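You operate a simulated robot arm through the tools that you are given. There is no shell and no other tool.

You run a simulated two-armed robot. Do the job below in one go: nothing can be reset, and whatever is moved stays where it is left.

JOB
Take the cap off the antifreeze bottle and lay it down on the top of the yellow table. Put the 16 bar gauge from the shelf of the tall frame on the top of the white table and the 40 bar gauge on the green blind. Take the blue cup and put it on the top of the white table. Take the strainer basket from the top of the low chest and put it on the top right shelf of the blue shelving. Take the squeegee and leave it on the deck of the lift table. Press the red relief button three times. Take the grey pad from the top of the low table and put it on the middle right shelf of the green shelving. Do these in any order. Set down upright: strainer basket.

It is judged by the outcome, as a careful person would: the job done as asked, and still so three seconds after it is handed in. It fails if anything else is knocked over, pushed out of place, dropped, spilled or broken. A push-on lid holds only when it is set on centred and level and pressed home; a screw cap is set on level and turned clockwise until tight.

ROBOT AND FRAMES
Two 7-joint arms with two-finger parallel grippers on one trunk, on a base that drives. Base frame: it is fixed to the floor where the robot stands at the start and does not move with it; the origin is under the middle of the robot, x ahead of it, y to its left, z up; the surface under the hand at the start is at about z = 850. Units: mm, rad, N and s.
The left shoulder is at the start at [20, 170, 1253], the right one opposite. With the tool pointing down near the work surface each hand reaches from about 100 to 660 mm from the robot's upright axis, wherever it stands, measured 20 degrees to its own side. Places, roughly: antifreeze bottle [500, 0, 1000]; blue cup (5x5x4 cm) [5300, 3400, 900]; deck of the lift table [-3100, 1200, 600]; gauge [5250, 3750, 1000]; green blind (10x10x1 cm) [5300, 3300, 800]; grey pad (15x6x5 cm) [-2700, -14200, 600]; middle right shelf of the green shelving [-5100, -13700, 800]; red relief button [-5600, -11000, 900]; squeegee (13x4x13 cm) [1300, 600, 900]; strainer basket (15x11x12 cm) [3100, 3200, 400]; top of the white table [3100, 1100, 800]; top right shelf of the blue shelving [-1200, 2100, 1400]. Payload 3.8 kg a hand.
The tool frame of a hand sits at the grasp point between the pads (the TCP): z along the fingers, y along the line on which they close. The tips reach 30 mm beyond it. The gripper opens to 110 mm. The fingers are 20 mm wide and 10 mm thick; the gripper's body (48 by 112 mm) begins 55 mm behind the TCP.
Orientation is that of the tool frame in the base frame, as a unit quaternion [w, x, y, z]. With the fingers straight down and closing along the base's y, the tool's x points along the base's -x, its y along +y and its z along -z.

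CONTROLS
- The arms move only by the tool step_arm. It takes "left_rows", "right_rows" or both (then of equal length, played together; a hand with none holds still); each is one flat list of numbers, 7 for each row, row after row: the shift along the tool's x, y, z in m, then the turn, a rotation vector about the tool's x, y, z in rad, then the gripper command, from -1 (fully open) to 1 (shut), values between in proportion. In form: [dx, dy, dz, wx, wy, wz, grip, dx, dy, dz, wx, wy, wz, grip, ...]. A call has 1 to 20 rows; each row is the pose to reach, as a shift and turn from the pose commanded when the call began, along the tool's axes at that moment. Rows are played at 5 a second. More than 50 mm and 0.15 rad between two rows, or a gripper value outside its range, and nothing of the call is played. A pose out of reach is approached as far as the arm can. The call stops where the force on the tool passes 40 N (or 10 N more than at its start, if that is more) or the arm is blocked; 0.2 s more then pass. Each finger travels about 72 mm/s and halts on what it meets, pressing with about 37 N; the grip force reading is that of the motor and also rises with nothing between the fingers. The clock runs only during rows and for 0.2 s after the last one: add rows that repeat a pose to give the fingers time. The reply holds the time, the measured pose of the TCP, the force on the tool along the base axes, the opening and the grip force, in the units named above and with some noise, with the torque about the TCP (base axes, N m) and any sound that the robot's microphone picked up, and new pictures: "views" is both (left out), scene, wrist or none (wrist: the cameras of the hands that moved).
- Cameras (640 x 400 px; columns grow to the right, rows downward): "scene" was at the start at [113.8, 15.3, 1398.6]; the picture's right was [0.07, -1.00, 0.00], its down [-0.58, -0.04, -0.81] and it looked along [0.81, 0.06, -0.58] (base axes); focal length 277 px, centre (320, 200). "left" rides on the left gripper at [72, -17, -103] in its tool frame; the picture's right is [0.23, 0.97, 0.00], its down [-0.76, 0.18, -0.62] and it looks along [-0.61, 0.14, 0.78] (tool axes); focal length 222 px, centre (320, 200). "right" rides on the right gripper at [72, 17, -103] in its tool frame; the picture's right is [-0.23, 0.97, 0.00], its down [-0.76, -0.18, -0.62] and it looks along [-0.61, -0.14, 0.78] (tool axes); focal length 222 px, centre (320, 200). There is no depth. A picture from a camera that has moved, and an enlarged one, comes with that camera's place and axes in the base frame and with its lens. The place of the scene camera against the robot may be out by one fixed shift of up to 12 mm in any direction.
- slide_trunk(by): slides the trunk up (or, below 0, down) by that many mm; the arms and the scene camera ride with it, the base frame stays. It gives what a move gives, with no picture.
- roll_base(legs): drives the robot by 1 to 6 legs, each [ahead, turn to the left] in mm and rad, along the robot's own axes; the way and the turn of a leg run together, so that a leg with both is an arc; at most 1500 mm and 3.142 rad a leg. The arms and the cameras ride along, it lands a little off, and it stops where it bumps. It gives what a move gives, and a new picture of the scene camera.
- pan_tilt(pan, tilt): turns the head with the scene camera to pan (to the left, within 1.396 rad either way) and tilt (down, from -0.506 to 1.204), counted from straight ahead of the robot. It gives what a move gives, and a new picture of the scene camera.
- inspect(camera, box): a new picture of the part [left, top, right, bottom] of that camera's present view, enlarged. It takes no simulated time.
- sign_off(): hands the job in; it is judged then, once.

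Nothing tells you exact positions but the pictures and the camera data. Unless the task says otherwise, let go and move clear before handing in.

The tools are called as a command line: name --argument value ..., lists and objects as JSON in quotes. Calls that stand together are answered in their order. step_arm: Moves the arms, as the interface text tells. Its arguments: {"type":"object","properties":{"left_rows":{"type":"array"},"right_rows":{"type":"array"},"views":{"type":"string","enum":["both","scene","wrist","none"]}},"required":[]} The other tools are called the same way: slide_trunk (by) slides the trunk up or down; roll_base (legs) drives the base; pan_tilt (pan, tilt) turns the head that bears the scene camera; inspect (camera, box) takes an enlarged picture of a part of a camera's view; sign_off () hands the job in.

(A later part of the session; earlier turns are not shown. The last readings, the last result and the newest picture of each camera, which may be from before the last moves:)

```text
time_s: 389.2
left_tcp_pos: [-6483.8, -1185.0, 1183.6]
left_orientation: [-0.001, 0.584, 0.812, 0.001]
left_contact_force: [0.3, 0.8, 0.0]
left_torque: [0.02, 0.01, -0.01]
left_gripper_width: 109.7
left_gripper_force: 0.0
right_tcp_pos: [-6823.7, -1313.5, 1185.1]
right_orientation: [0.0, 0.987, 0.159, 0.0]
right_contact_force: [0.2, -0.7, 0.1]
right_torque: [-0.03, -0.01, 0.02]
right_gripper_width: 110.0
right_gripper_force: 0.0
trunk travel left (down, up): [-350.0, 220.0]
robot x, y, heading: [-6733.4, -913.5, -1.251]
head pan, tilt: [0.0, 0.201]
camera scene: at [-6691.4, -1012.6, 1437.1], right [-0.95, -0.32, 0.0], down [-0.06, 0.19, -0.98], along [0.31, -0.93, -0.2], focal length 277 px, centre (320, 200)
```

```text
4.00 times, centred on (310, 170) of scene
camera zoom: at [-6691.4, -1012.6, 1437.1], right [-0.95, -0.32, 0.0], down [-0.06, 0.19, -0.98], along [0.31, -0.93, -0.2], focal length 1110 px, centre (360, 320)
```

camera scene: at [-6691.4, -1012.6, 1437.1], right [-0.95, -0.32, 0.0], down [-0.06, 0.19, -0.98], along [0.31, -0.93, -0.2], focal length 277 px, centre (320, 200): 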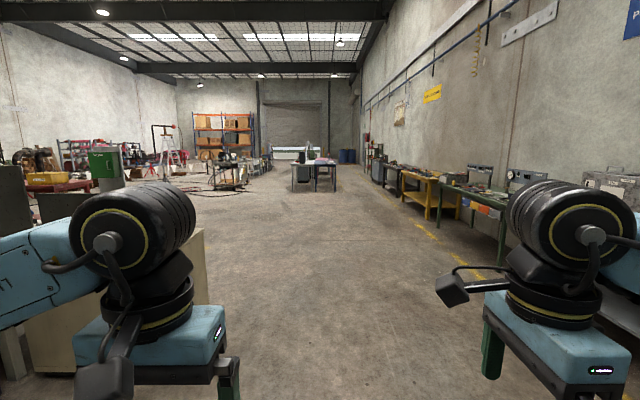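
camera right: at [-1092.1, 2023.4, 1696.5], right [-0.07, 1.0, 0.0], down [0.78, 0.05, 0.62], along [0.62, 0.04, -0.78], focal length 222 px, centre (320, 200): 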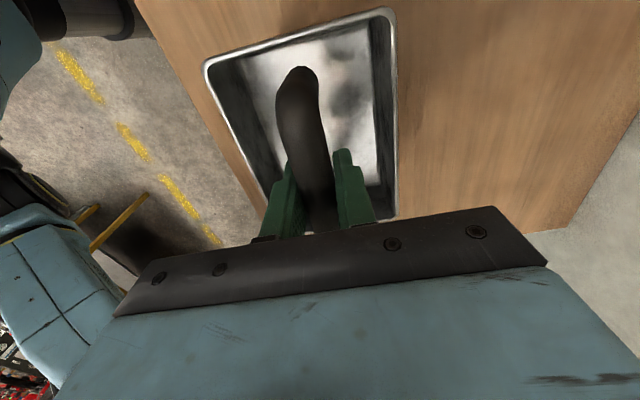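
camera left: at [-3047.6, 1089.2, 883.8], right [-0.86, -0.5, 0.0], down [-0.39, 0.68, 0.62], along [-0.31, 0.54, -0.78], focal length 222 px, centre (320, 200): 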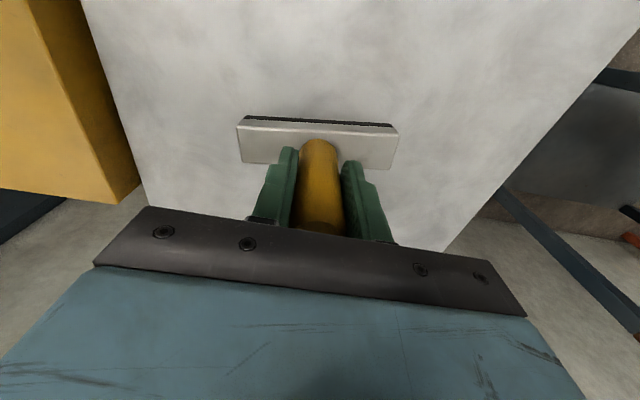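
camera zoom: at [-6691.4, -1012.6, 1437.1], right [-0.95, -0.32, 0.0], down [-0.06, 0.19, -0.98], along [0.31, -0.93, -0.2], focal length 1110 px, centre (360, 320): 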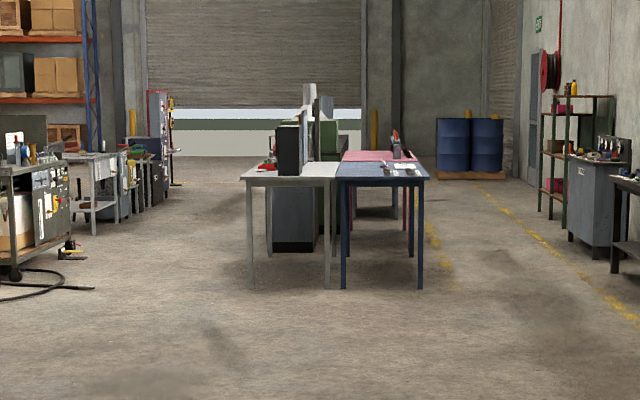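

The grey cabinet by the wall matches the button's place, with the green shelving beyond it. I drive down the aisle toward it.

roll_base --legs '[[0, -0.1845], [1500, 0], [1500, 0], [1500, 0], [1500, 0], [170, 0.16]]'

inspect --camera "scene" --box '[300, 100, 560, 260]'

```text
time_s: 419.5
left_tcp_pos: [-5600.8, -7290.6, 1183.1]
left_orientation: [-0.001, 0.591, 0.806, 0.0]
left_contact_force: [0.3, 0.1, 0.2]
left_torque: [0.02, -0.02, -0.04]
left_gripper_width: 110.2
left_gripper_force: 0.0
right_tcp_pos: [-5942.4, -7410.2, 1185.3]
right_orientation: [-0.002, 0.989, 0.149, 0.0]
right_contact_force: [-0.3, -0.4, -0.8]
right_torque: [0.0, 0.01, 0.01]
right_gripper_width: 110.2
right_gripper_force: 0.2
trunk travel left (down, up): [-350.0, 220.0]
robot x, y, heading: [-5845.6, -7012.2, -1.266]
head pan, tilt: [0.0, 0.201]
camera scene: at [-5804.5, -7112.9, 1437.0], right [-0.95, -0.3, 0.0], down [-0.06, 0.19, -0.98], along [0.29, -0.94, -0.2], focal length 277 px, centre (320, 200)
```

scene: 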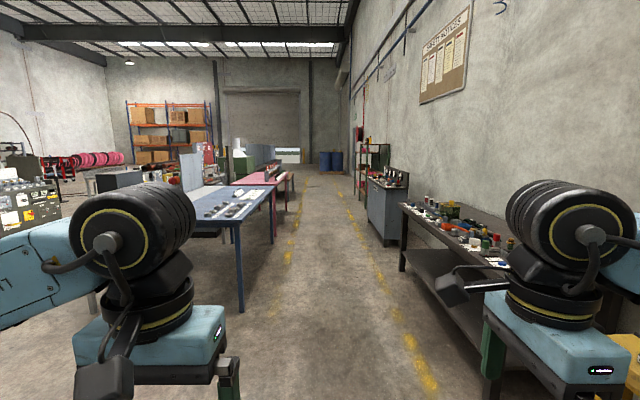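

```text
2.46 times, centred on (430, 180) of scene
camera zoom: at [-5804.5, -7112.9, 1437.0], right [-0.95, -0.3, 0.0], down [-0.06, 0.19, -0.98], along [0.29, -0.94, -0.2], focal length 683 px, centre (49, 249)
```

zoom: 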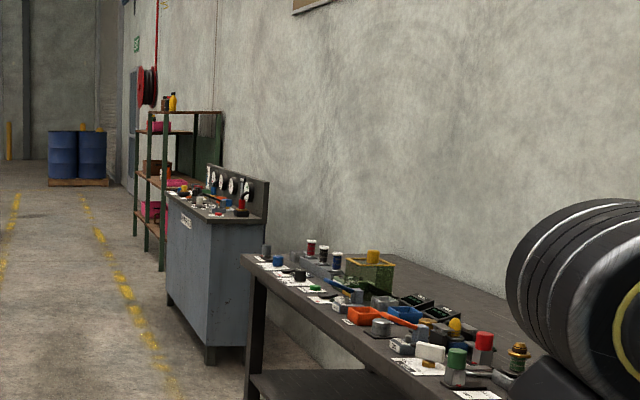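

I continue to the grey cabinet and turn to face it.

roll_base --legs '[[0, -0.148], [1400, 0.14], [1300, 0], [1250, 0], [0, -1.571]]'

pan_tilt --pan 0.0 --tilt 0.5

```text
time_s: 443.1
left_tcp_pos: [-5059.6, -11086.9, 1184.6]
left_orientation: [0.0, 0.988, 0.154, 0.0]
left_contact_force: [0.8, -0.4, 0.1]
left_torque: [0.0, -0.02, 0.0]
left_gripper_width: 110.2
left_gripper_force: 0.2
right_tcp_pos: [-5184.0, -10745.5, 1185.0]
right_orientation: [-0.001, 0.806, -0.591, 0.0]
right_contact_force: [0.5, 0.2, -0.7]
right_torque: [-0.02, 0.02, -0.01]
right_gripper_width: 109.9
right_gripper_force: 0.0
trunk travel left (down, up): [-350.0, 220.0]
robot x, y, heading: [-4785.8, -10838.5, -2.837]
head pan, tilt: [0.0, 0.201]
camera scene: at [-4887.7, -10868.3, 1437.1], right [-0.3, 0.95, 0.0], down [0.19, 0.06, -0.98], along [-0.93, -0.3, -0.2], focal length 277 px, centre (320, 200)
```

scene: 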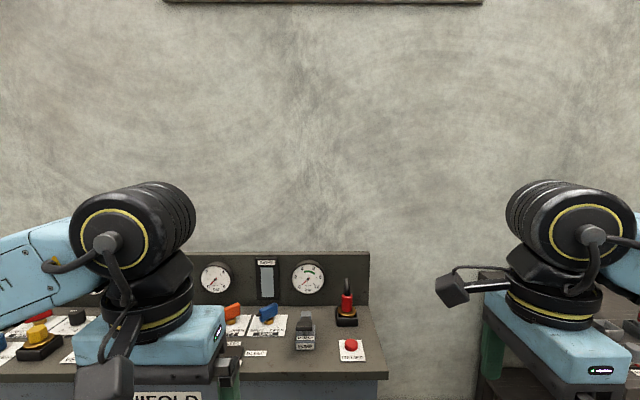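

```text
time_s: 443.9
left_tcp_pos: [-5060.7, -11087.1, 1184.9]
left_orientation: [0.0, 0.988, 0.155, 0.0]
left_contact_force: [-0.5, 0.0, 0.0]
left_torque: [-0.03, -0.02, -0.02]
left_gripper_width: 109.9
left_gripper_force: 0.1
right_tcp_pos: [-5182.6, -10745.0, 1185.9]
right_orientation: [-0.001, 0.806, -0.592, 0.001]
right_contact_force: [0.3, 0.2, -0.3]
right_torque: [-0.01, -0.01, 0.0]
right_gripper_width: 109.9
right_gripper_force: 0.0
trunk travel left (down, up): [-350.0, 220.0]
robot x, y, heading: [-4783.5, -10844.0, -2.829]
head pan, tilt: [0.0, 0.499]
camera scene: at [-4885.6, -10867.7, 1409.5], right [-0.3, 0.95, 0.0], down [0.46, 0.14, -0.88], along [-0.84, -0.27, -0.48], focal length 277 px, centre (320, 200)
```

scene: 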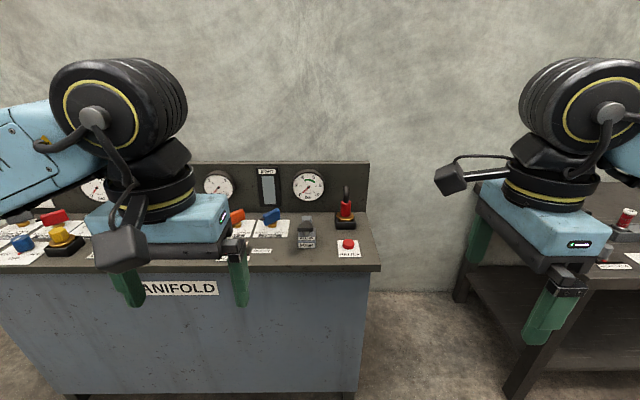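

I see a red button on a white plate at the cabinet's right end. I zoom to read it.

inspect --camera "scene" --box '[240, 170, 400, 280]'

inspect --camera "scene" --box '[310, 220, 390, 270]'

inspect --camera "scene" --box '[0, 170, 140, 280]'

```text
3.64 times, centred on (320, 225) of scene
camera zoom: at [-4885.6, -10867.7, 1409.5], right [-0.3, 0.95, 0.0], down [0.46, 0.14, -0.88], along [-0.84, -0.27, -0.48], focal length 1009 px, centre (320, 109)
```

zoom: 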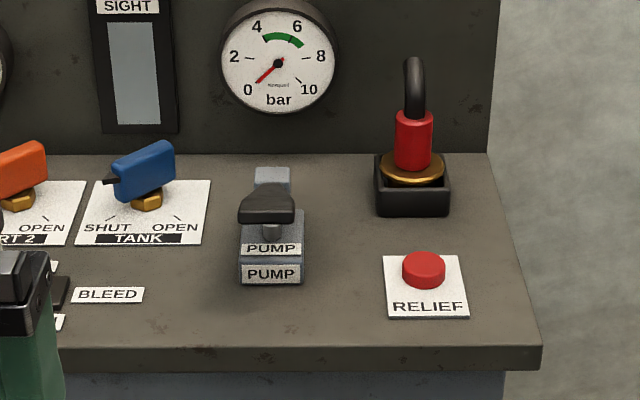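

```text
8.00 times, centred on (350, 245) of scene
camera zoom: at [-4885.6, -10867.7, 1409.5], right [-0.3, 0.95, 0.0], down [0.46, 0.14, -0.88], along [-0.84, -0.27, -0.48], focal length 2219 px, centre (80, -160)
```

zoom: 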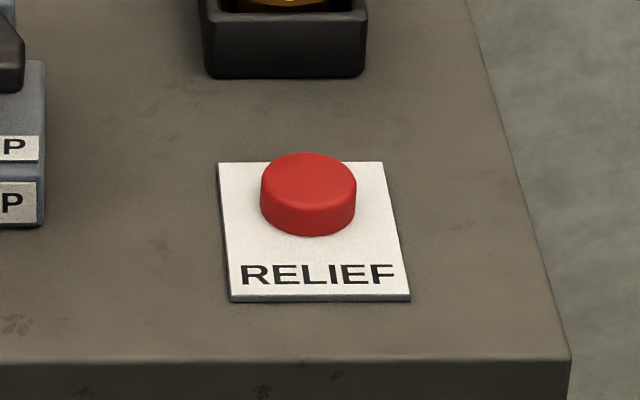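

```text
3.64 times, centred on (70, 225) of scene
camera zoom: at [-4885.6, -10867.7, 1409.5], right [-0.3, 0.95, 0.0], down [0.46, 0.14, -0.88], along [-0.84, -0.27, -0.48], focal length 1009 px, centre (1229, 109)
```

zoom: 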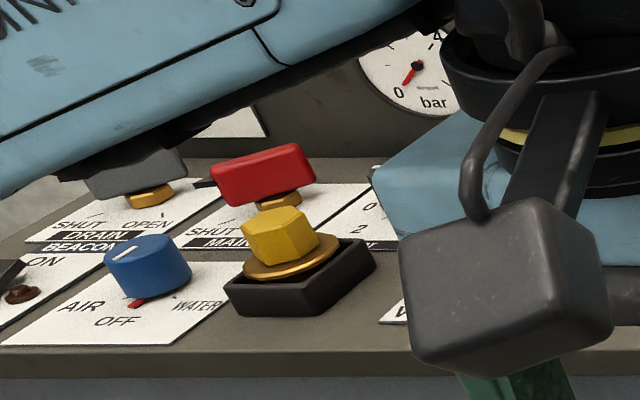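

The button is clearly labelled RELIEF. I move 320 mm closer, then close the right fingers and turn that hand for pressing.

roll_base --legs '[[310, 0]]'

step_arm --right_rows '[0, 0, 0, 0, 0, -0.143, 0, 0, 0, 0, 0, 0, -0.286, 0.5, 0, 0, 0, 0, 0, -0.428, 1, 0, 0, 0, 0, 0, -0.571, 1, 0, 0, 0, 0, 0, -0.714, 1, 0, 0, 0, 0, 0, -0.857, 1, 0, 0, 0, 0, 0, -1.0, 1, 0, 0, 0, 0, 0, -1.142, 1, 0, 0, 0, 0, 0, -1.285, 1, 0, 0, 0, 0, 0, -1.428, 1, 0, 0, 0, 0, 0, -1.571, 1]' --views "both"

```text
time_s: 446.0
left_tcp_pos: [-5356.8, -11181.7, 1184.5]
left_orientation: [0.0, 0.988, 0.155, 0.001]
left_contact_force: [-0.3, 0.4, -0.1]
left_torque: [0.01, -0.04, 0.01]
left_gripper_width: 110.1
left_gripper_force: 0.1
right_tcp_pos: [-5479.9, -10840.2, 1184.5]
right_orientation: [-0.001, 0.807, -0.591, 0.001]
right_contact_force: [-0.1, -1.4, 0.0]
right_torque: [0.04, 0.01, 0.0]
right_gripper_width: 110.0
right_gripper_force: 0.1
trunk travel left (down, up): [-350.0, 220.0]
robot x, y, heading: [-5081.4, -10938.5, -2.832]
head pan, tilt: [0.0, 0.499]
camera scene: at [-5182.8, -10962.3, 1409.3], right [-0.3, 0.95, 0.0], down [0.46, 0.15, -0.88], along [-0.84, -0.27, -0.48], focal length 277 px, centre (320, 200)
```

scene: 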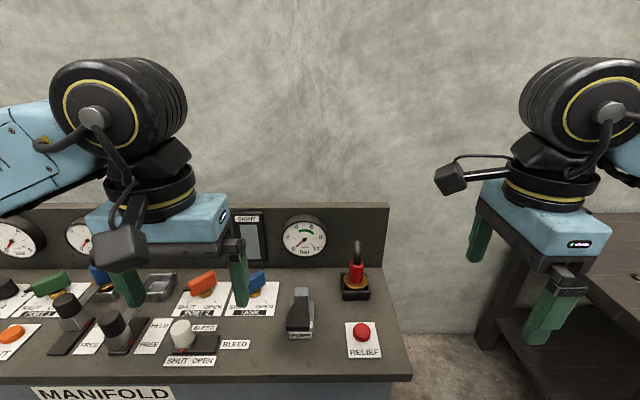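

```text
time_s: 448.4
left_tcp_pos: [-5356.6, -11181.5, 1183.9]
left_orientation: [-0.001, 0.988, 0.155, 0.0]
left_contact_force: [-0.3, -0.1, -0.2]
left_torque: [-0.04, -0.01, -0.02]
left_gripper_width: 110.2
left_gripper_force: 0.1
right_tcp_pos: [-5480.0, -10839.5, 1184.5]
right_orientation: [-0.001, 0.988, 0.154, 0.001]
right_contact_force: [-1.0, 1.1, -0.8]
right_torque: [-0.01, -0.02, 0.0]
right_gripper_width: 0.1
right_gripper_force: 37.0
trunk travel left (down, up): [-350.0, 220.0]
robot x, y, heading: [-5081.8, -10937.9, -2.836]
head pan, tilt: [0.0, 0.499]
camera scene: at [-5182.1, -10962.1, 1409.4], right [-0.3, 0.95, 0.0], down [0.46, 0.15, -0.88], along [-0.84, -0.27, -0.48], focal length 277 px, centre (320, 200)
camera right: at [-5406.0, -10833.5, 1288.2], right [0.08, -1.0, 0.0], down [-0.78, -0.06, 0.62], along [-0.62, -0.05, -0.78], focal length 222 px, centre (320, 200)
```

scene: 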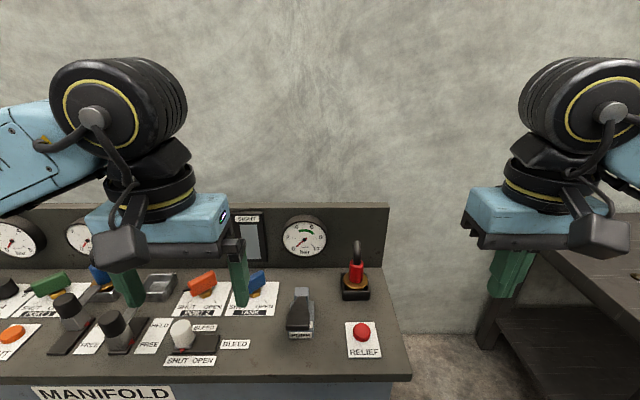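
right: 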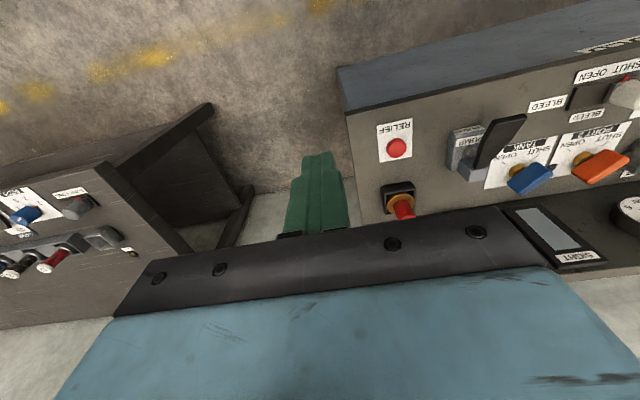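

inspect --camera "right" --box '[340, 90, 460, 210]'

inspect --camera "scene" --box '[310, 230, 430, 390]'

```text
3.33 times, centred on (400, 150) of right
camera zoom: at [-5406.0, -10833.5, 1288.2], right [0.08, -1.0, 0.0], down [-0.78, -0.06, 0.62], along [-0.62, -0.05, -0.78], focal length 740 px, centre (53, 367)
```

zoom: 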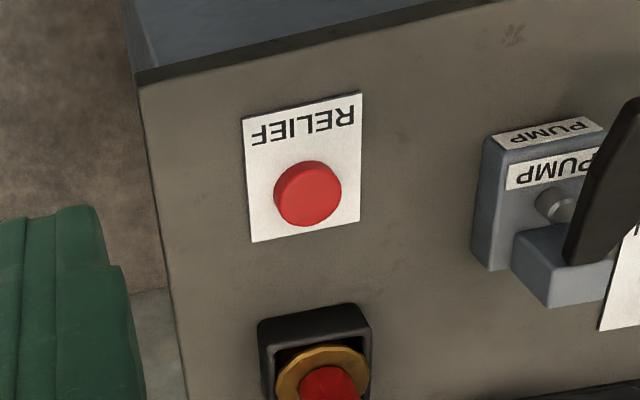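

```text
2.50 times, centred on (370, 310) of scene
camera zoom: at [-5182.1, -10962.1, 1409.4], right [-0.3, 0.95, 0.0], down [0.46, 0.15, -0.88], along [-0.84, -0.27, -0.48], focal length 694 px, centre (195, -75)
```

zoom: 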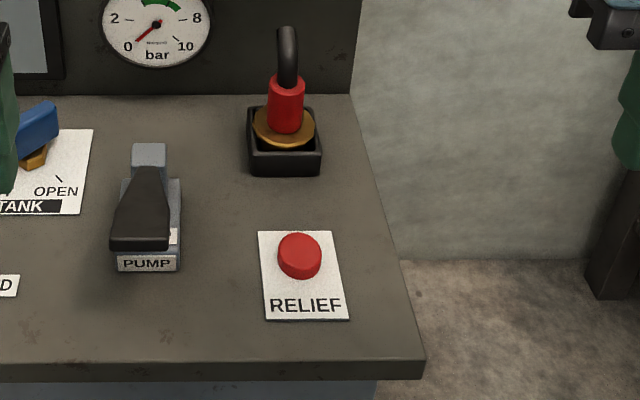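

The button's top is at about (−5574, −10987, 905). I bring the closed fingers above it.

step_arm --right_rows '[-0.0192, 0.016, 0.015, 0, 0, 0, 1, -0.0384, 0.032, 0.04, 0, 0, 0, 1, -0.0576, 0.048, 0.07, 0, 0, 0, 1, -0.0768, 0.064, 0.1, 0, 0, 0, 1, -0.096, 0.0799, 0.13, 0, 0, 0, 1, -0.1152, 0.0959, 0.16, 0, 0, 0, 1, -0.1344, 0.1119, 0.19, 0, 0, 0, 1, -0.1344, 0.1119, 0.2095, 0, 0, 0, 1, -0.1344, 0.1119, 0.2095, 0, 0, 0, 1]' --views "both"

inspect --camera "right" --box '[240, 60, 400, 200]'

inspect --camera "scene" --box '[290, 200, 430, 380]'

```text
time_s: 450.4
left_tcp_pos: [-5356.7, -11181.7, 1185.3]
left_orientation: [0.0, 0.988, 0.155, 0.001]
left_contact_force: [-0.1, -0.4, 0.4]
left_torque: [0.01, 0.01, -0.01]
left_gripper_width: 110.0
left_gripper_force: 0.0
right_tcp_pos: [-5574.0, -10987.5, 974.6]
right_orientation: [0.0, 0.988, 0.153, 0.001]
right_contact_force: [-0.2, 0.7, -0.4]
right_torque: [-0.02, 0.01, 0.02]
right_gripper_width: 0.0
right_gripper_force: 36.9
trunk travel left (down, up): [-350.0, 220.0]
robot x, y, heading: [-5083.1, -10936.5, -2.833]
head pan, tilt: [0.0, 0.499]
camera scene: at [-5182.1, -10962.4, 1409.4], right [-0.3, 0.95, 0.0], down [0.46, 0.15, -0.88], along [-0.84, -0.27, -0.48], focal length 277 px, centre (320, 200)
camera right: at [-5500.3, -10981.5, 1078.1], right [0.08, -1.0, 0.0], down [-0.78, -0.06, 0.62], along [-0.62, -0.05, -0.78], focal length 222 px, centre (320, 200)
```

scene: 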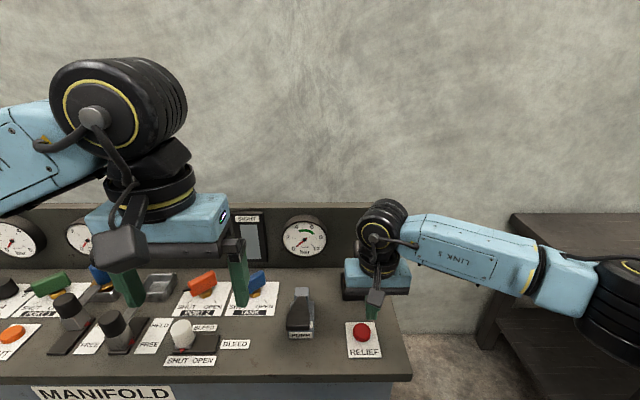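
right: 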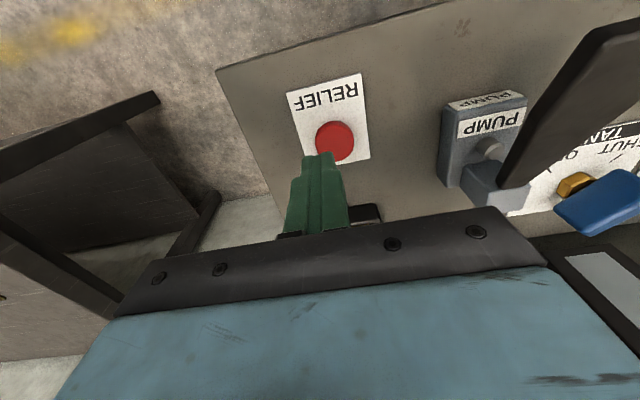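

```text
2.86 times, centred on (320, 130) of right
camera zoom: at [-5500.3, -10981.5, 1078.1], right [0.08, -1.0, 0.0], down [-0.78, -0.06, 0.62], along [-0.62, -0.05, -0.78], focal length 635 px, centre (320, 400)
```

zoom: 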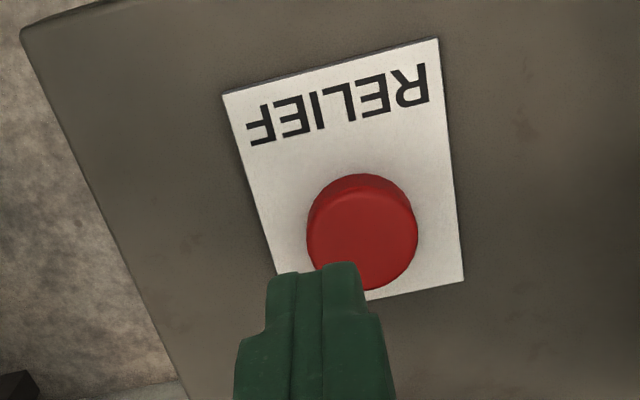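

```text
2.22 times, centred on (360, 290) of scene
camera zoom: at [-5182.1, -10962.4, 1409.4], right [-0.3, 0.95, 0.0], down [0.46, 0.15, -0.88], along [-0.84, -0.27, -0.48], focal length 616 px, centre (231, 0)
```

zoom: 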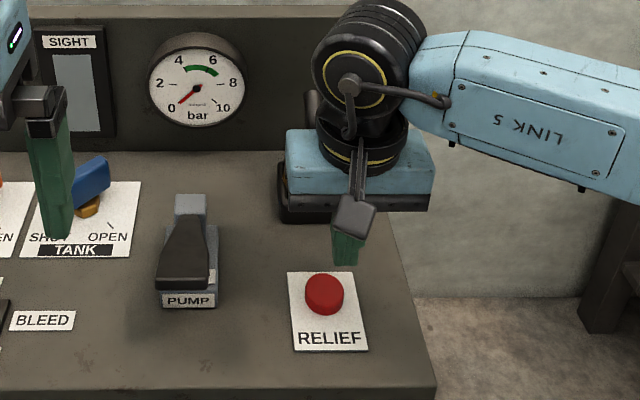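

The button lies about 12 mm to the left and 6 mm ahead of the fingertips. I correct and look again.

step_arm --right_rows '[-0.006, 0.012, 0, 0, 0, 0, 1, -0.006, 0.012, 0.02, 0, 0, 0, 1, -0.006, 0.012, 0.02, 0, 0, 0, 1]' --views "none"

inspect --camera "right" --box '[240, 60, 400, 200]'

inspect --camera "scene" --box '[310, 270, 410, 380]'

```text
time_s: 451.2
left_tcp_pos: [-5355.9, -11181.5, 1184.1]
left_orientation: [0.0, 0.988, 0.154, 0.0]
left_contact_force: [-0.3, -0.3, -0.3]
left_torque: [0.02, 0.03, 0.0]
left_gripper_width: 109.6
left_gripper_force: 0.1
right_tcp_pos: [-5577.2, -11000.9, 955.5]
right_orientation: [-0.001, 0.988, 0.153, 0.0]
right_contact_force: [-0.6, 0.4, 0.4]
right_torque: [0.02, 0.04, -0.01]
right_gripper_width: 0.0
right_gripper_force: 37.2
trunk travel left (down, up): [-350.0, 220.0]
robot x, y, heading: [-5079.3, -10936.1, -2.832]
head pan, tilt: [0.0, 0.499]
```

```text
2.86 times, centred on (320, 130) of right
camera zoom: at [-5501.9, -10994.9, 1058.8], right [0.08, -1.0, 0.0], down [-0.78, -0.06, 0.62], along [-0.62, -0.05, -0.78], focal length 635 px, centre (320, 400)
```

zoom: 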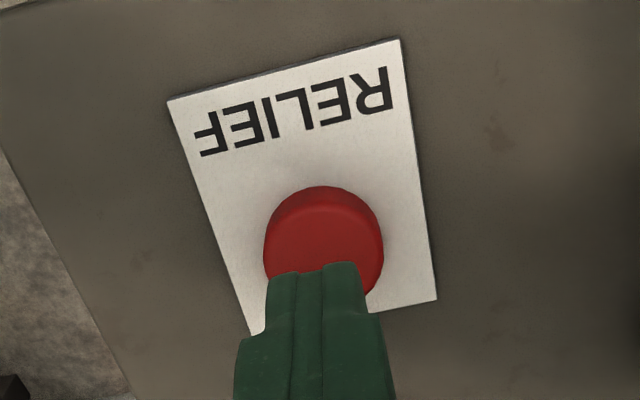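

```text
3.64 times, centred on (360, 325) of scene
camera zoom: at [-5182.0, -10962.4, 1409.4], right [-0.3, 0.95, 0.0], down [0.46, 0.15, -0.88], along [-0.84, -0.27, -0.48], focal length 1009 px, centre (174, -254)
```

zoom: 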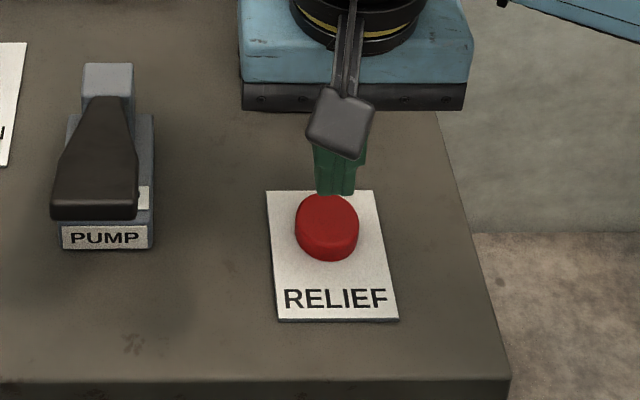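

The fingertips are right over the button. I press down in small steps and watch force and sound.

step_arm --right_rows '[0, 0.003, 0.012, 0, 0, 0, 1, 0, 0.003, 0.02, 0, 0, 0, 1, 0, 0.003, 0.024, 0, 0, 0, 1, 0, 0.003, 0.028, 0, 0, 0, 1, 0, 0.003, 0.031, 0, 0, 0, 1]' --views "none"

inspect --camera "scene" --box '[310, 270, 410, 380]'

```text
time_s: 452.4
left_tcp_pos: [-5357.7, -11182.2, 1184.4]
left_orientation: [0.0, 0.988, 0.155, 0.0]
left_contact_force: [0.5, 0.0, -0.6]
left_torque: [0.0, 0.0, -0.01]
left_gripper_width: 109.8
left_gripper_force: 0.0
right_tcp_pos: [-5573.9, -11003.2, 924.1]
right_orientation: [-0.001, 0.988, 0.153, 0.001]
right_contact_force: [0.4, 0.2, 0.3]
right_torque: [0.0, -0.02, 0.01]
right_gripper_width: 0.0
right_gripper_force: 36.6
trunk travel left (down, up): [-350.0, 220.0]
robot x, y, heading: [-5079.6, -10940.4, -2.839]
head pan, tilt: [0.0, 0.499]
```

```text
3.64 times, centred on (360, 325) of scene
camera zoom: at [-5182.1, -10962.1, 1409.4], right [-0.3, 0.95, 0.0], down [0.46, 0.15, -0.88], along [-0.84, -0.27, -0.48], focal length 1009 px, centre (174, -254)
```

zoom: 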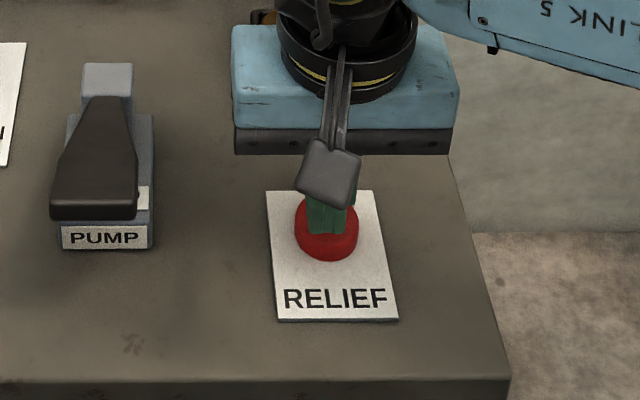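

step_arm --right_rows '[0, 0, 0.002, 0, 0, 0, 1, 0, 0, 0.004, 0, 0, 0, 1, 0, 0, 0.006, 0, 0, 0, 1, 0, 0, 0.008, 0, 0, 0, 1]' --views "none"

inspect --camera "scene" --box '[310, 270, 410, 380]'

```text
time_s: 453.4
left_tcp_pos: [-5356.8, -11181.6, 1184.3]
left_orientation: [0.0, 0.988, 0.155, 0.0]
left_contact_force: [-0.4, 0.4, -0.1]
left_torque: [0.02, -0.04, 0.0]
left_gripper_width: 110.1
left_gripper_force: 0.1
right_tcp_pos: [-5573.9, -11003.7, 914.4]
right_orientation: [0.0, 0.988, 0.154, 0.001]
right_contact_force: [0.0, -0.2, 0.0]
right_torque: [-0.03, -0.03, -0.01]
right_gripper_width: 0.2
right_gripper_force: 37.2
trunk travel left (down, up): [-350.0, 220.0]
robot x, y, heading: [-5080.6, -10934.2, -2.834]
head pan, tilt: [0.0, 0.499]
```

```text
3.64 times, centred on (360, 325) of scene
camera zoom: at [-5182.1, -10962.1, 1409.4], right [-0.3, 0.95, 0.0], down [0.46, 0.15, -0.88], along [-0.84, -0.27, -0.48], focal length 1009 px, centre (174, -254)
```

zoom: 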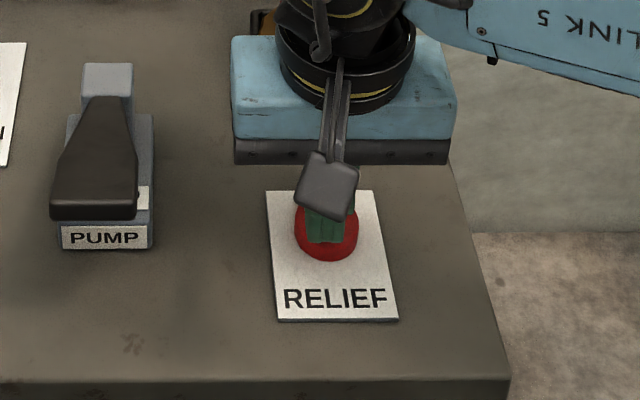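

step_arm --right_rows '[0, 0, 0.003, 0, 0, 0, 1, 0, 0, 0.006, 0, 0, 0, 1, 0, 0, 0.008, 0, 0, 0, 1, 0, 0, 0.01, 0, 0, 0, 1]' --views "none"

inspect --camera "scene" --box '[310, 270, 410, 380]'

inspect --camera "right" --box '[240, 60, 400, 200]'

```text
time_s: 454.4
left_tcp_pos: [-5356.9, -11181.3, 1183.4]
left_orientation: [0.001, 0.988, 0.155, 0.0]
left_contact_force: [0.3, 0.3, 0.1]
left_torque: [0.02, -0.01, -0.01]
left_gripper_width: 110.1
left_gripper_force: 0.0
right_tcp_pos: [-5574.2, -11003.1, 906.7]
right_orientation: [0.0, 0.988, 0.153, 0.001]
right_contact_force: [0.5, -0.8, 2.0]
right_torque: [-0.03, 0.06, 0.0]
right_gripper_width: 0.0
right_gripper_force: 37.0
trunk travel left (down, up): [-350.0, 220.0]
robot x, y, heading: [-5082.2, -10942.6, -2.831]
head pan, tilt: [0.0, 0.499]
```

```text
3.64 times, centred on (360, 325) of scene
camera zoom: at [-5182.0, -10962.2, 1409.4], right [-0.3, 0.95, 0.0], down [0.46, 0.15, -0.88], along [-0.84, -0.27, -0.48], focal length 1009 px, centre (174, -254)
```

zoom: 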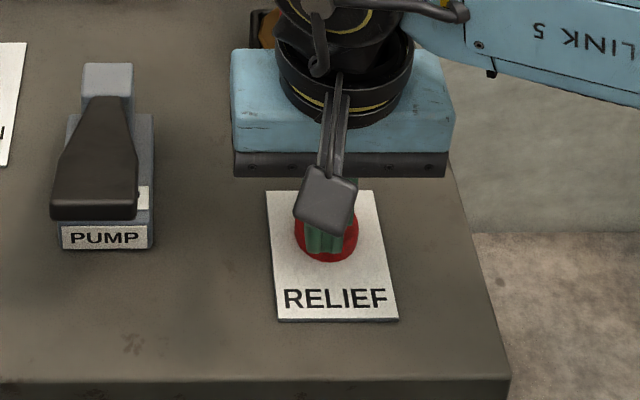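

```text
2.86 times, centred on (320, 130) of right
camera zoom: at [-5500.9, -10997.1, 1009.6], right [0.08, -1.0, 0.0], down [-0.78, -0.06, 0.62], along [-0.62, -0.05, -0.78], focal length 635 px, centre (320, 400)
```

zoom: 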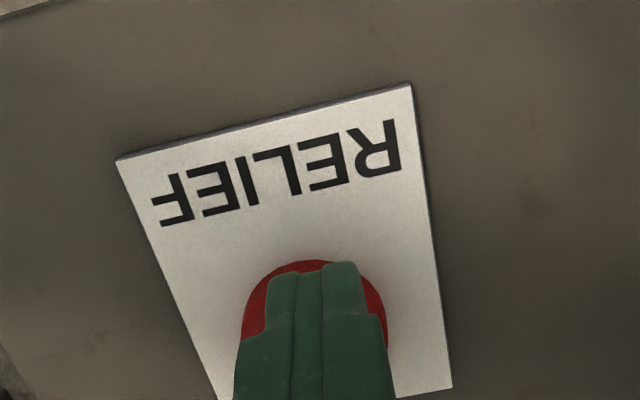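

Contact begins (2 N) – the button top is near z ≈ 877. I now press it in fully for the first time.

step_arm --right_rows '[0, 0, 0.002, 0, 0, 0, 1, 0, 0, 0.004, 0, 0, 0, 1, 0, 0, 0.006, 0, 0, 0, 1, 0, 0, 0.006, 0, 0, 0, 1]' --views "none"

inspect --camera "scene" --box '[310, 270, 410, 380]'

```text
time_s: 455.4
left_tcp_pos: [-5356.5, -11181.6, 1184.0]
left_orientation: [0.001, 0.988, 0.155, 0.0]
left_contact_force: [0.5, -0.1, -0.3]
left_torque: [0.01, 0.01, 0.0]
left_gripper_width: 109.7
left_gripper_force: 0.1
right_tcp_pos: [-5574.8, -11003.4, 901.1]
right_orientation: [0.0, 0.988, 0.153, 0.001]
right_contact_force: [-0.6, -1.2, 7.3]
right_torque: [-0.04, 0.04, -0.01]
right_gripper_width: 0.0
right_gripper_force: 36.8
trunk travel left (down, up): [-350.0, 220.0]
robot x, y, heading: [-5081.0, -10936.4, -2.829]
head pan, tilt: [0.0, 0.499]
heard: click
```

```text
3.64 times, centred on (360, 325) of scene
camera zoom: at [-5181.7, -10962.1, 1409.5], right [-0.3, 0.95, 0.0], down [0.46, 0.15, -0.88], along [-0.84, -0.27, -0.48], focal length 1009 px, centre (174, -254)
```

zoom: 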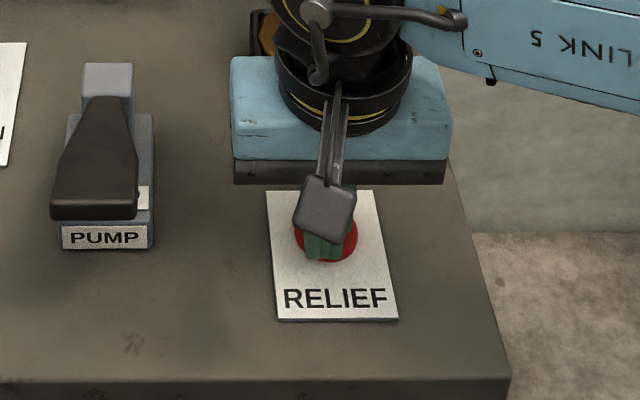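

I heard a click: first press. I release by rising clear, then press again.

step_arm --right_rows '[0, 0, -0.006, 0, 0, 0, 1, 0, 0, -0.012, 0, 0, 0, 1, 0, 0, -0.016, 0, 0, 0, 1, 0, 0, -0.016, 0, 0, 0, 1]' --views "none"

step_arm --right_rows '[0, 0, 0.006, 0, 0, 0, 1, 0, 0, 0.01, 0, 0, 0, 1, 0, 0, 0.013, 0, 0, 0, 1, 0, 0, 0.016, 0, 0, 0, 1, 0, 0, 0.016, 0, 0, 0, 1]' --views "none"

```text
time_s: 456.4
left_tcp_pos: [-5356.9, -11181.2, 1183.8]
left_orientation: [-0.001, 0.988, 0.155, 0.001]
left_contact_force: [-0.4, 0.1, -0.2]
left_torque: [0.0, 0.01, 0.01]
left_gripper_width: 110.0
left_gripper_force: 0.1
right_tcp_pos: [-5574.9, -11004.2, 916.0]
right_orientation: [-0.001, 0.988, 0.152, 0.001]
right_contact_force: [0.2, 0.3, 0.8]
right_torque: [0.0, 0.0, 0.02]
right_gripper_width: 0.1
right_gripper_force: 36.9
trunk travel left (down, up): [-350.0, 220.0]
robot x, y, heading: [-5077.5, -10936.0, -2.831]
head pan, tilt: [0.0, 0.499]
```

```text
time_s: 457.6
left_tcp_pos: [-5357.3, -11181.9, 1184.7]
left_orientation: [-0.001, 0.988, 0.154, -0.001]
left_contact_force: [0.2, 0.3, 0.3]
left_torque: [-0.01, -0.02, 0.0]
left_gripper_width: 110.0
left_gripper_force: 0.0
right_tcp_pos: [-5575.7, -11004.5, 900.3]
right_orientation: [0.001, 0.988, 0.153, 0.0]
right_contact_force: [-2.7, 1.2, 6.8]
right_torque: [-0.01, 0.06, -0.02]
right_gripper_width: 0.0
right_gripper_force: 37.0
trunk travel left (down, up): [-350.0, 220.0]
robot x, y, heading: [-5079.0, -10939.6, -2.836]
head pan, tilt: [0.0, 0.499]
heard: click
```

Second click heard. I release again and press a third time.

step_arm --right_rows '[0, 0, -0.006, 0, 0, 0, 1, 0, 0, -0.012, 0, 0, 0, 1, 0, 0, -0.016, 0, 0, 0, 1, 0, 0, -0.016, 0, 0, 0, 1]' --views "none"

step_arm --right_rows '[0, 0, 0.006, 0, 0, 0, 1, 0, 0, 0.01, 0, 0, 0, 1, 0, 0, 0.013, 0, 0, 0, 1, 0, 0, 0.016, 0, 0, 0, 1, 0, 0, 0.016, 0, 0, 0, 1]' --views "none"

```text
time_s: 458.6
left_tcp_pos: [-5356.6, -11180.2, 1185.4]
left_orientation: [0.001, 0.988, 0.155, 0.0]
left_contact_force: [0.5, 0.0, 0.0]
left_torque: [0.0, -0.01, 0.01]
left_gripper_width: 110.2
left_gripper_force: 0.0
right_tcp_pos: [-5574.2, -11003.6, 914.7]
right_orientation: [0.0, 0.988, 0.153, 0.001]
right_contact_force: [0.2, -0.3, -0.1]
right_torque: [-0.01, -0.01, -0.02]
right_gripper_width: 0.0
right_gripper_force: 37.3
trunk travel left (down, up): [-350.0, 220.0]
robot x, y, heading: [-5082.5, -10933.7, -2.834]
head pan, tilt: [0.0, 0.499]
```

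```text
time_s: 459.8
left_tcp_pos: [-5356.3, -11180.3, 1183.5]
left_orientation: [0.0, 0.988, 0.155, 0.0]
left_contact_force: [-0.2, -0.2, -0.2]
left_torque: [0.01, 0.02, -0.03]
left_gripper_width: 110.0
left_gripper_force: 0.0
right_tcp_pos: [-5574.4, -11003.5, 900.1]
right_orientation: [0.0, 0.988, 0.154, 0.0]
right_contact_force: [-1.9, 0.7, 6.8]
right_torque: [0.01, 0.08, -0.02]
right_gripper_width: 0.0
right_gripper_force: 37.5
trunk travel left (down, up): [-350.0, 220.0]
robot x, y, heading: [-5082.0, -10938.9, -2.834]
head pan, tilt: [0.0, 0.499]
heard: click
```

Third click heard: the relief button has been pressed three times. I rise, tuck the hand, back off and turn down the aisle toward the low table.

step_arm --right_rows '[0, 0, -0.04, 0, 0, 0, 1, 0, 0, -0.085, 0, 0, 0, 1, 0, 0, -0.13, 0, 0, 0, 1, 0, 0, -0.175, 0, 0, 0, 0.5, 0.02, -0.015, -0.215, 0, 0, 0, 0, 0.05, -0.04, -0.245, 0, 0, 0, -0.5, 0.085, -0.07, -0.265, 0, 0, 0, -1, 0.12, -0.1, -0.275, 0, 0, 0, -1]' --views "none"

pan_tilt --pan 0.0 --tilt 0.25

roll_base --legs '[[-370, 0], [0, 1.56]]'

```text
refused: row 7 steps farther than a row can; nothing moved
```

```text
time_s: 460.6
left_tcp_pos: [-5356.6, -11181.9, 1184.3]
left_orientation: [0.0, 0.988, 0.155, 0.0]
left_contact_force: [-0.1, 0.5, 0.5]
left_torque: [0.01, 0.01, 0.0]
left_gripper_width: 109.8
left_gripper_force: 0.1
right_tcp_pos: [-5573.8, -11002.5, 901.1]
right_orientation: [-0.001, 0.988, 0.153, 0.001]
right_contact_force: [-3.7, 0.4, 6.9]
right_torque: [0.02, 0.12, -0.01]
right_gripper_width: 0.2
right_gripper_force: 37.0
trunk travel left (down, up): [-350.0, 220.0]
robot x, y, heading: [-5080.9, -10937.9, -2.831]
head pan, tilt: [0.0, 0.25]
camera scene: at [-5184.3, -10962.6, 1432.5], right [-0.3, 0.95, 0.0], down [0.24, 0.07, -0.97], along [-0.92, -0.29, -0.25], focal length 277 px, centre (320, 200)
```

scene: 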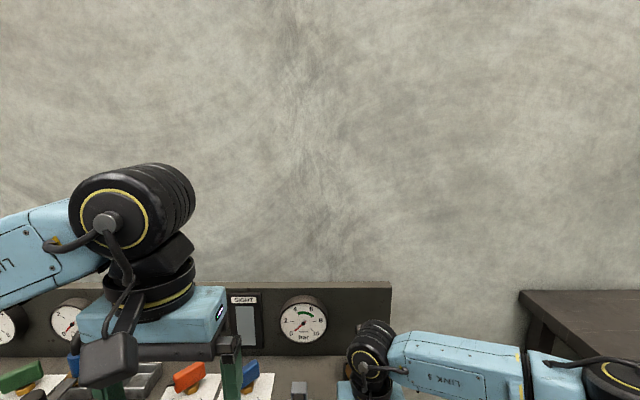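

```text
time_s: 466.7
left_tcp_pos: [-4486.0, -11104.3, 1185.3]
left_orientation: [0.0, 0.597, 0.802, 0.0]
left_contact_force: [0.4, 0.2, -0.5]
left_torque: [-0.02, -0.03, -0.01]
left_gripper_width: 110.0
left_gripper_force: 0.1
right_tcp_pos: [-4667.4, -11317.2, 899.7]
right_orientation: [0.0, 0.599, 0.801, 0.0]
right_contact_force: [-0.5, -0.9, 0.0]
right_torque: [0.0, 0.02, 0.01]
right_gripper_width: 0.0
right_gripper_force: 37.0
trunk travel left (down, up): [-350.0, 220.0]
robot x, y, heading: [-4725.6, -10824.1, -1.285]
head pan, tilt: [0.0, 0.25]
camera scene: at [-4687.9, -10924.4, 1432.5], right [-0.96, -0.28, 0.0], down [-0.07, 0.24, -0.97], along [0.27, -0.93, -0.25], focal length 277 px, centre (320, 200)
```

scene: 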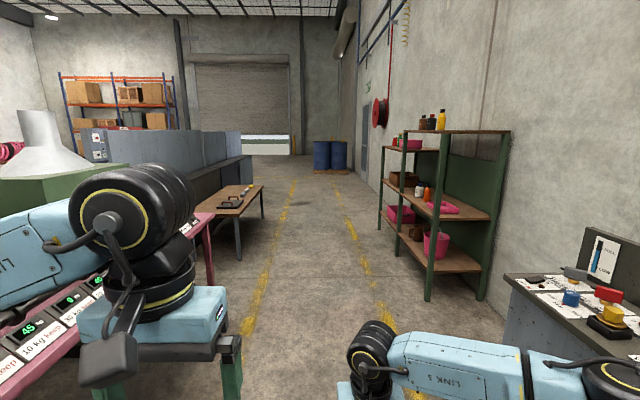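

The arm call was again refused for one over-long step, so the hand left the button sideways with the base; no extra click was heard. I first raise the hand, then look back at the button to be sure all is in order.

step_arm --right_rows '[0, 0, -0.04, 0, 0, 0, 1, 0, 0, -0.08, 0, 0, 0, 1, 0, 0, -0.12, 0, 0, 0, 1, 0.01, 0, -0.16, 0, 0, 0, 0.5, 0.03, -0.02, -0.19, 0, 0, 0, 0, 0.05, -0.04, -0.22, 0, 0, 0, -0.5, 0.07, -0.06, -0.25, 0, 0, 0, -1, 0.09, -0.08, -0.27, 0, 0, 0, -1]' --views "none"

pan_tilt --pan -1.39 --tilt 0.45

```text
time_s: 468.5
left_tcp_pos: [-4486.9, -11104.5, 1184.1]
left_orientation: [0.001, 0.598, 0.802, 0.001]
left_contact_force: [-0.5, 0.4, 0.1]
left_torque: [0.0, 0.0, 0.03]
left_gripper_width: 110.1
left_gripper_force: 0.1
right_tcp_pos: [-4771.4, -11255.1, 1169.8]
right_orientation: [-0.001, 0.598, 0.801, -0.001]
right_contact_force: [0.8, -1.0, -0.2]
right_torque: [0.01, -0.04, -0.04]
right_gripper_width: 110.1
right_gripper_force: 0.0
trunk travel left (down, up): [-350.0, 220.0]
robot x, y, heading: [-4728.6, -10824.2, -1.282]
head pan, tilt: [0.0, 0.25]
```

```text
time_s: 470.0
left_tcp_pos: [-4487.0, -11104.0, 1184.2]
left_orientation: [0.001, 0.597, 0.802, 0.0]
left_contact_force: [0.4, 0.2, 0.0]
left_torque: [0.01, 0.0, 0.01]
left_gripper_width: 110.0
left_gripper_force: 0.1
right_tcp_pos: [-4771.9, -11255.1, 1169.7]
right_orientation: [0.0, 0.6, 0.8, 0.0]
right_contact_force: [-0.2, 0.2, -0.2]
right_torque: [0.01, -0.02, -0.03]
right_gripper_width: 110.3
right_gripper_force: 0.1
trunk travel left (down, up): [-350.0, 220.0]
robot x, y, heading: [-4723.1, -10823.5, -1.286]
head pan, tilt: [-1.389, 0.45]
camera scene: at [-4796.4, -10876.5, 1413.9], right [-0.45, 0.89, 0.0], down [0.39, 0.2, -0.9], along [-0.8, -0.41, -0.44], focal length 277 px, centre (320, 200)
```

scene: 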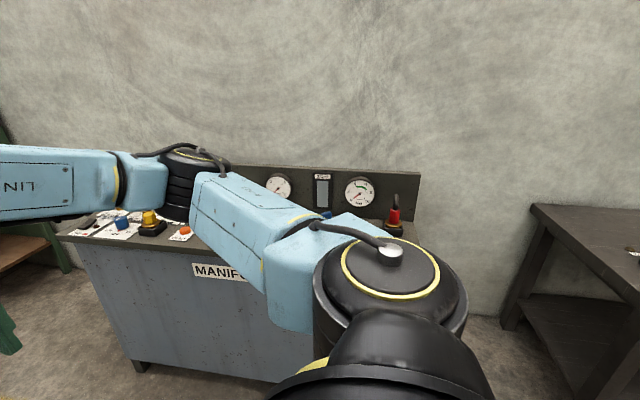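

roll_base --legs '[[0, -1.4]]'

pan_tilt --pan -0.05 --tilt 0.5

inspect --camera "scene" --box '[260, 170, 420, 280]'

```text
time_s: 473.9
left_tcp_pos: [-4961.5, -11105.8, 1184.7]
left_orientation: [0.0, 0.973, 0.229, 0.0]
left_contact_force: [0.3, 0.9, -1.1]
left_torque: [0.0, -0.02, 0.02]
left_gripper_width: 110.1
left_gripper_force: 0.0
right_tcp_pos: [-5157.5, -10852.9, 1169.8]
right_orientation: [0.0, 0.974, 0.228, 0.002]
right_contact_force: [-0.3, 0.3, -0.8]
right_torque: [0.0, -0.01, 0.06]
right_gripper_width: 110.1
right_gripper_force: 0.1
trunk travel left (down, up): [-350.0, 220.0]
robot x, y, heading: [-4725.7, -10824.8, -2.682]
head pan, tilt: [-1.389, 0.45]
camera scene: at [-4794.3, -10750.3, 1413.8], right [0.8, 0.6, 0.0], down [0.26, -0.35, -0.9], along [-0.54, 0.72, -0.44], focal length 277 px, centre (320, 200)
```

scene: 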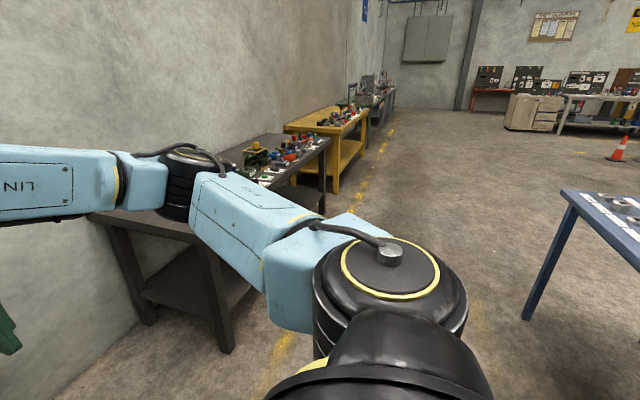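

```text
time_s: 475.4
left_tcp_pos: [-4961.8, -11106.0, 1183.9]
left_orientation: [0.0, 0.973, 0.23, 0.0]
left_contact_force: [0.0, -0.3, -0.4]
left_torque: [-0.03, -0.02, 0.0]
left_gripper_width: 110.2
left_gripper_force: 0.0
right_tcp_pos: [-5159.0, -10852.1, 1169.5]
right_orientation: [0.0, 0.974, 0.227, 0.002]
right_contact_force: [-0.4, 0.0, 0.1]
right_torque: [0.01, 0.02, -0.03]
right_gripper_width: 109.9
right_gripper_force: 0.0
trunk travel left (down, up): [-350.0, 220.0]
robot x, y, heading: [-4726.6, -10824.3, -2.682]
head pan, tilt: [-0.051, 0.499]
camera scene: at [-4822.7, -10860.2, 1409.4], right [-0.4, 0.92, 0.0], down [0.44, 0.19, -0.88], along [-0.81, -0.35, -0.48], focal length 277 px, centre (320, 200)
```

scene: 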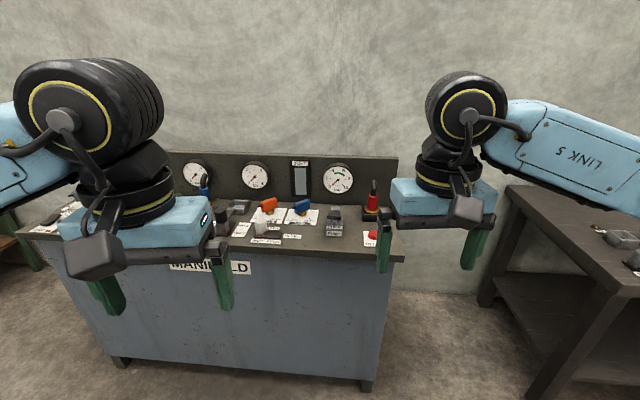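

```text
3.64 times, centred on (340, 225) of scene
camera zoom: at [-4822.7, -10860.2, 1409.4], right [-0.4, 0.92, 0.0], down [0.44, 0.19, -0.88], along [-0.81, -0.35, -0.48], focal length 1009 px, centre (247, 109)
```

zoom: 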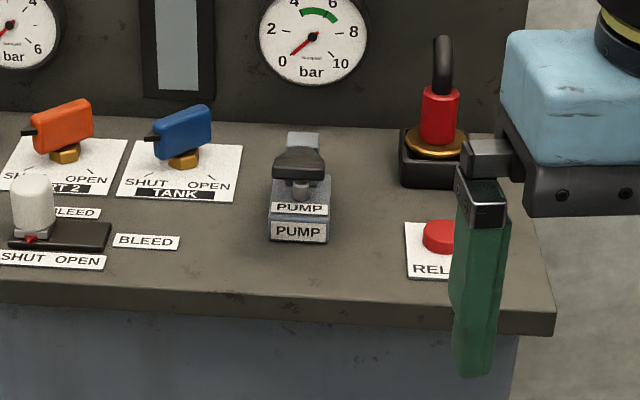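

The panel is intact and the button has sprung back. Now I drive to the low table further down the aisle and face it.

roll_base --legs '[[0, 1.425], [1300, 0], [1300, 0], [1180, 0], [0, 1.549]]'

pan_tilt --pan 0.0 --tilt 0.6

```text
time_s: 500.8
left_tcp_pos: [-3304.6, -14192.0, 1184.4]
left_orientation: [0.001, -0.136, 0.991, 0.0]
left_contact_force: [0.1, 0.1, -0.1]
left_torque: [-0.03, -0.01, 0.0]
left_gripper_width: 109.9
left_gripper_force: 0.1
right_tcp_pos: [-3159.4, -14478.0, 1169.6]
right_orientation: [0.0, -0.134, 0.991, 0.0]
right_contact_force: [0.4, 0.9, -0.3]
right_torque: [0.0, 0.02, 0.0]
right_gripper_width: 109.9
right_gripper_force: 0.0
trunk travel left (down, up): [-350.0, 220.0]
robot x, y, heading: [-3588.3, -14427.7, 0.269]
head pan, tilt: [-0.051, 0.499]
camera scene: at [-3476.1, -14390.7, 1409.4], right [0.22, -0.98, 0.0], down [-0.47, -0.1, -0.88], along [0.86, 0.19, -0.48], focal length 277 px, centre (320, 200)
```

scene: 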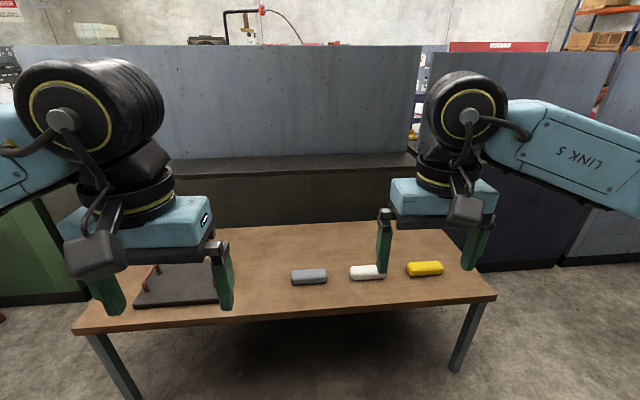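

```text
time_s: 501.5
left_tcp_pos: [-3304.2, -14192.0, 1183.8]
left_orientation: [0.001, -0.135, 0.991, 0.0]
left_contact_force: [0.8, -0.4, -0.5]
left_torque: [0.01, -0.01, -0.01]
left_gripper_width: 109.9
left_gripper_force: 0.0
right_tcp_pos: [-3159.6, -14478.3, 1170.1]
right_orientation: [-0.002, -0.133, 0.991, 0.0]
right_contact_force: [0.0, -0.4, 0.3]
right_torque: [-0.05, 0.02, -0.01]
right_gripper_width: 110.2
right_gripper_force: 0.0
trunk travel left (down, up): [-350.0, 220.0]
robot x, y, heading: [-3585.8, -14423.5, 0.268]
head pan, tilt: [0.0, 0.6]
camera scene: at [-3479.7, -14387.1, 1400.3], right [0.27, -0.96, 0.0], down [-0.54, -0.15, -0.83], along [0.8, 0.22, -0.56], focal length 277 px, centre (320, 200)
```

scene: 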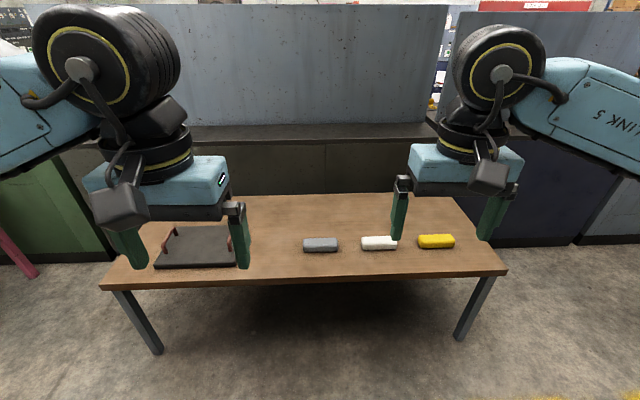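

Three pads lie on the low table: grey, white and yellow. I zoom on the grey one.

inspect --camera "scene" --box '[270, 210, 470, 290]'

```text
3.20 times, centred on (370, 250) of scene
camera zoom: at [-3479.7, -14387.1, 1400.3], right [0.27, -0.96, 0.0], down [-0.54, -0.15, -0.83], along [0.8, 0.22, -0.56], focal length 888 px, centre (160, 40)
```

zoom: 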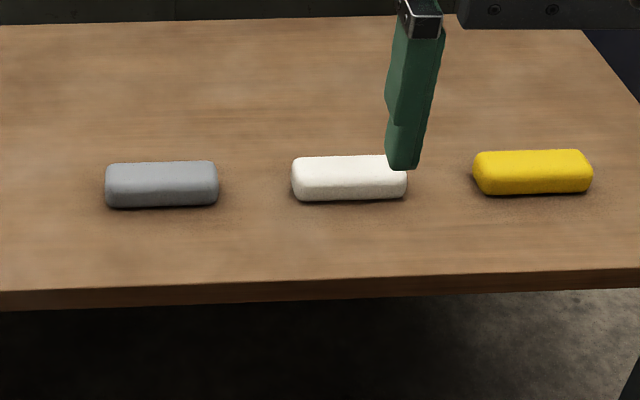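

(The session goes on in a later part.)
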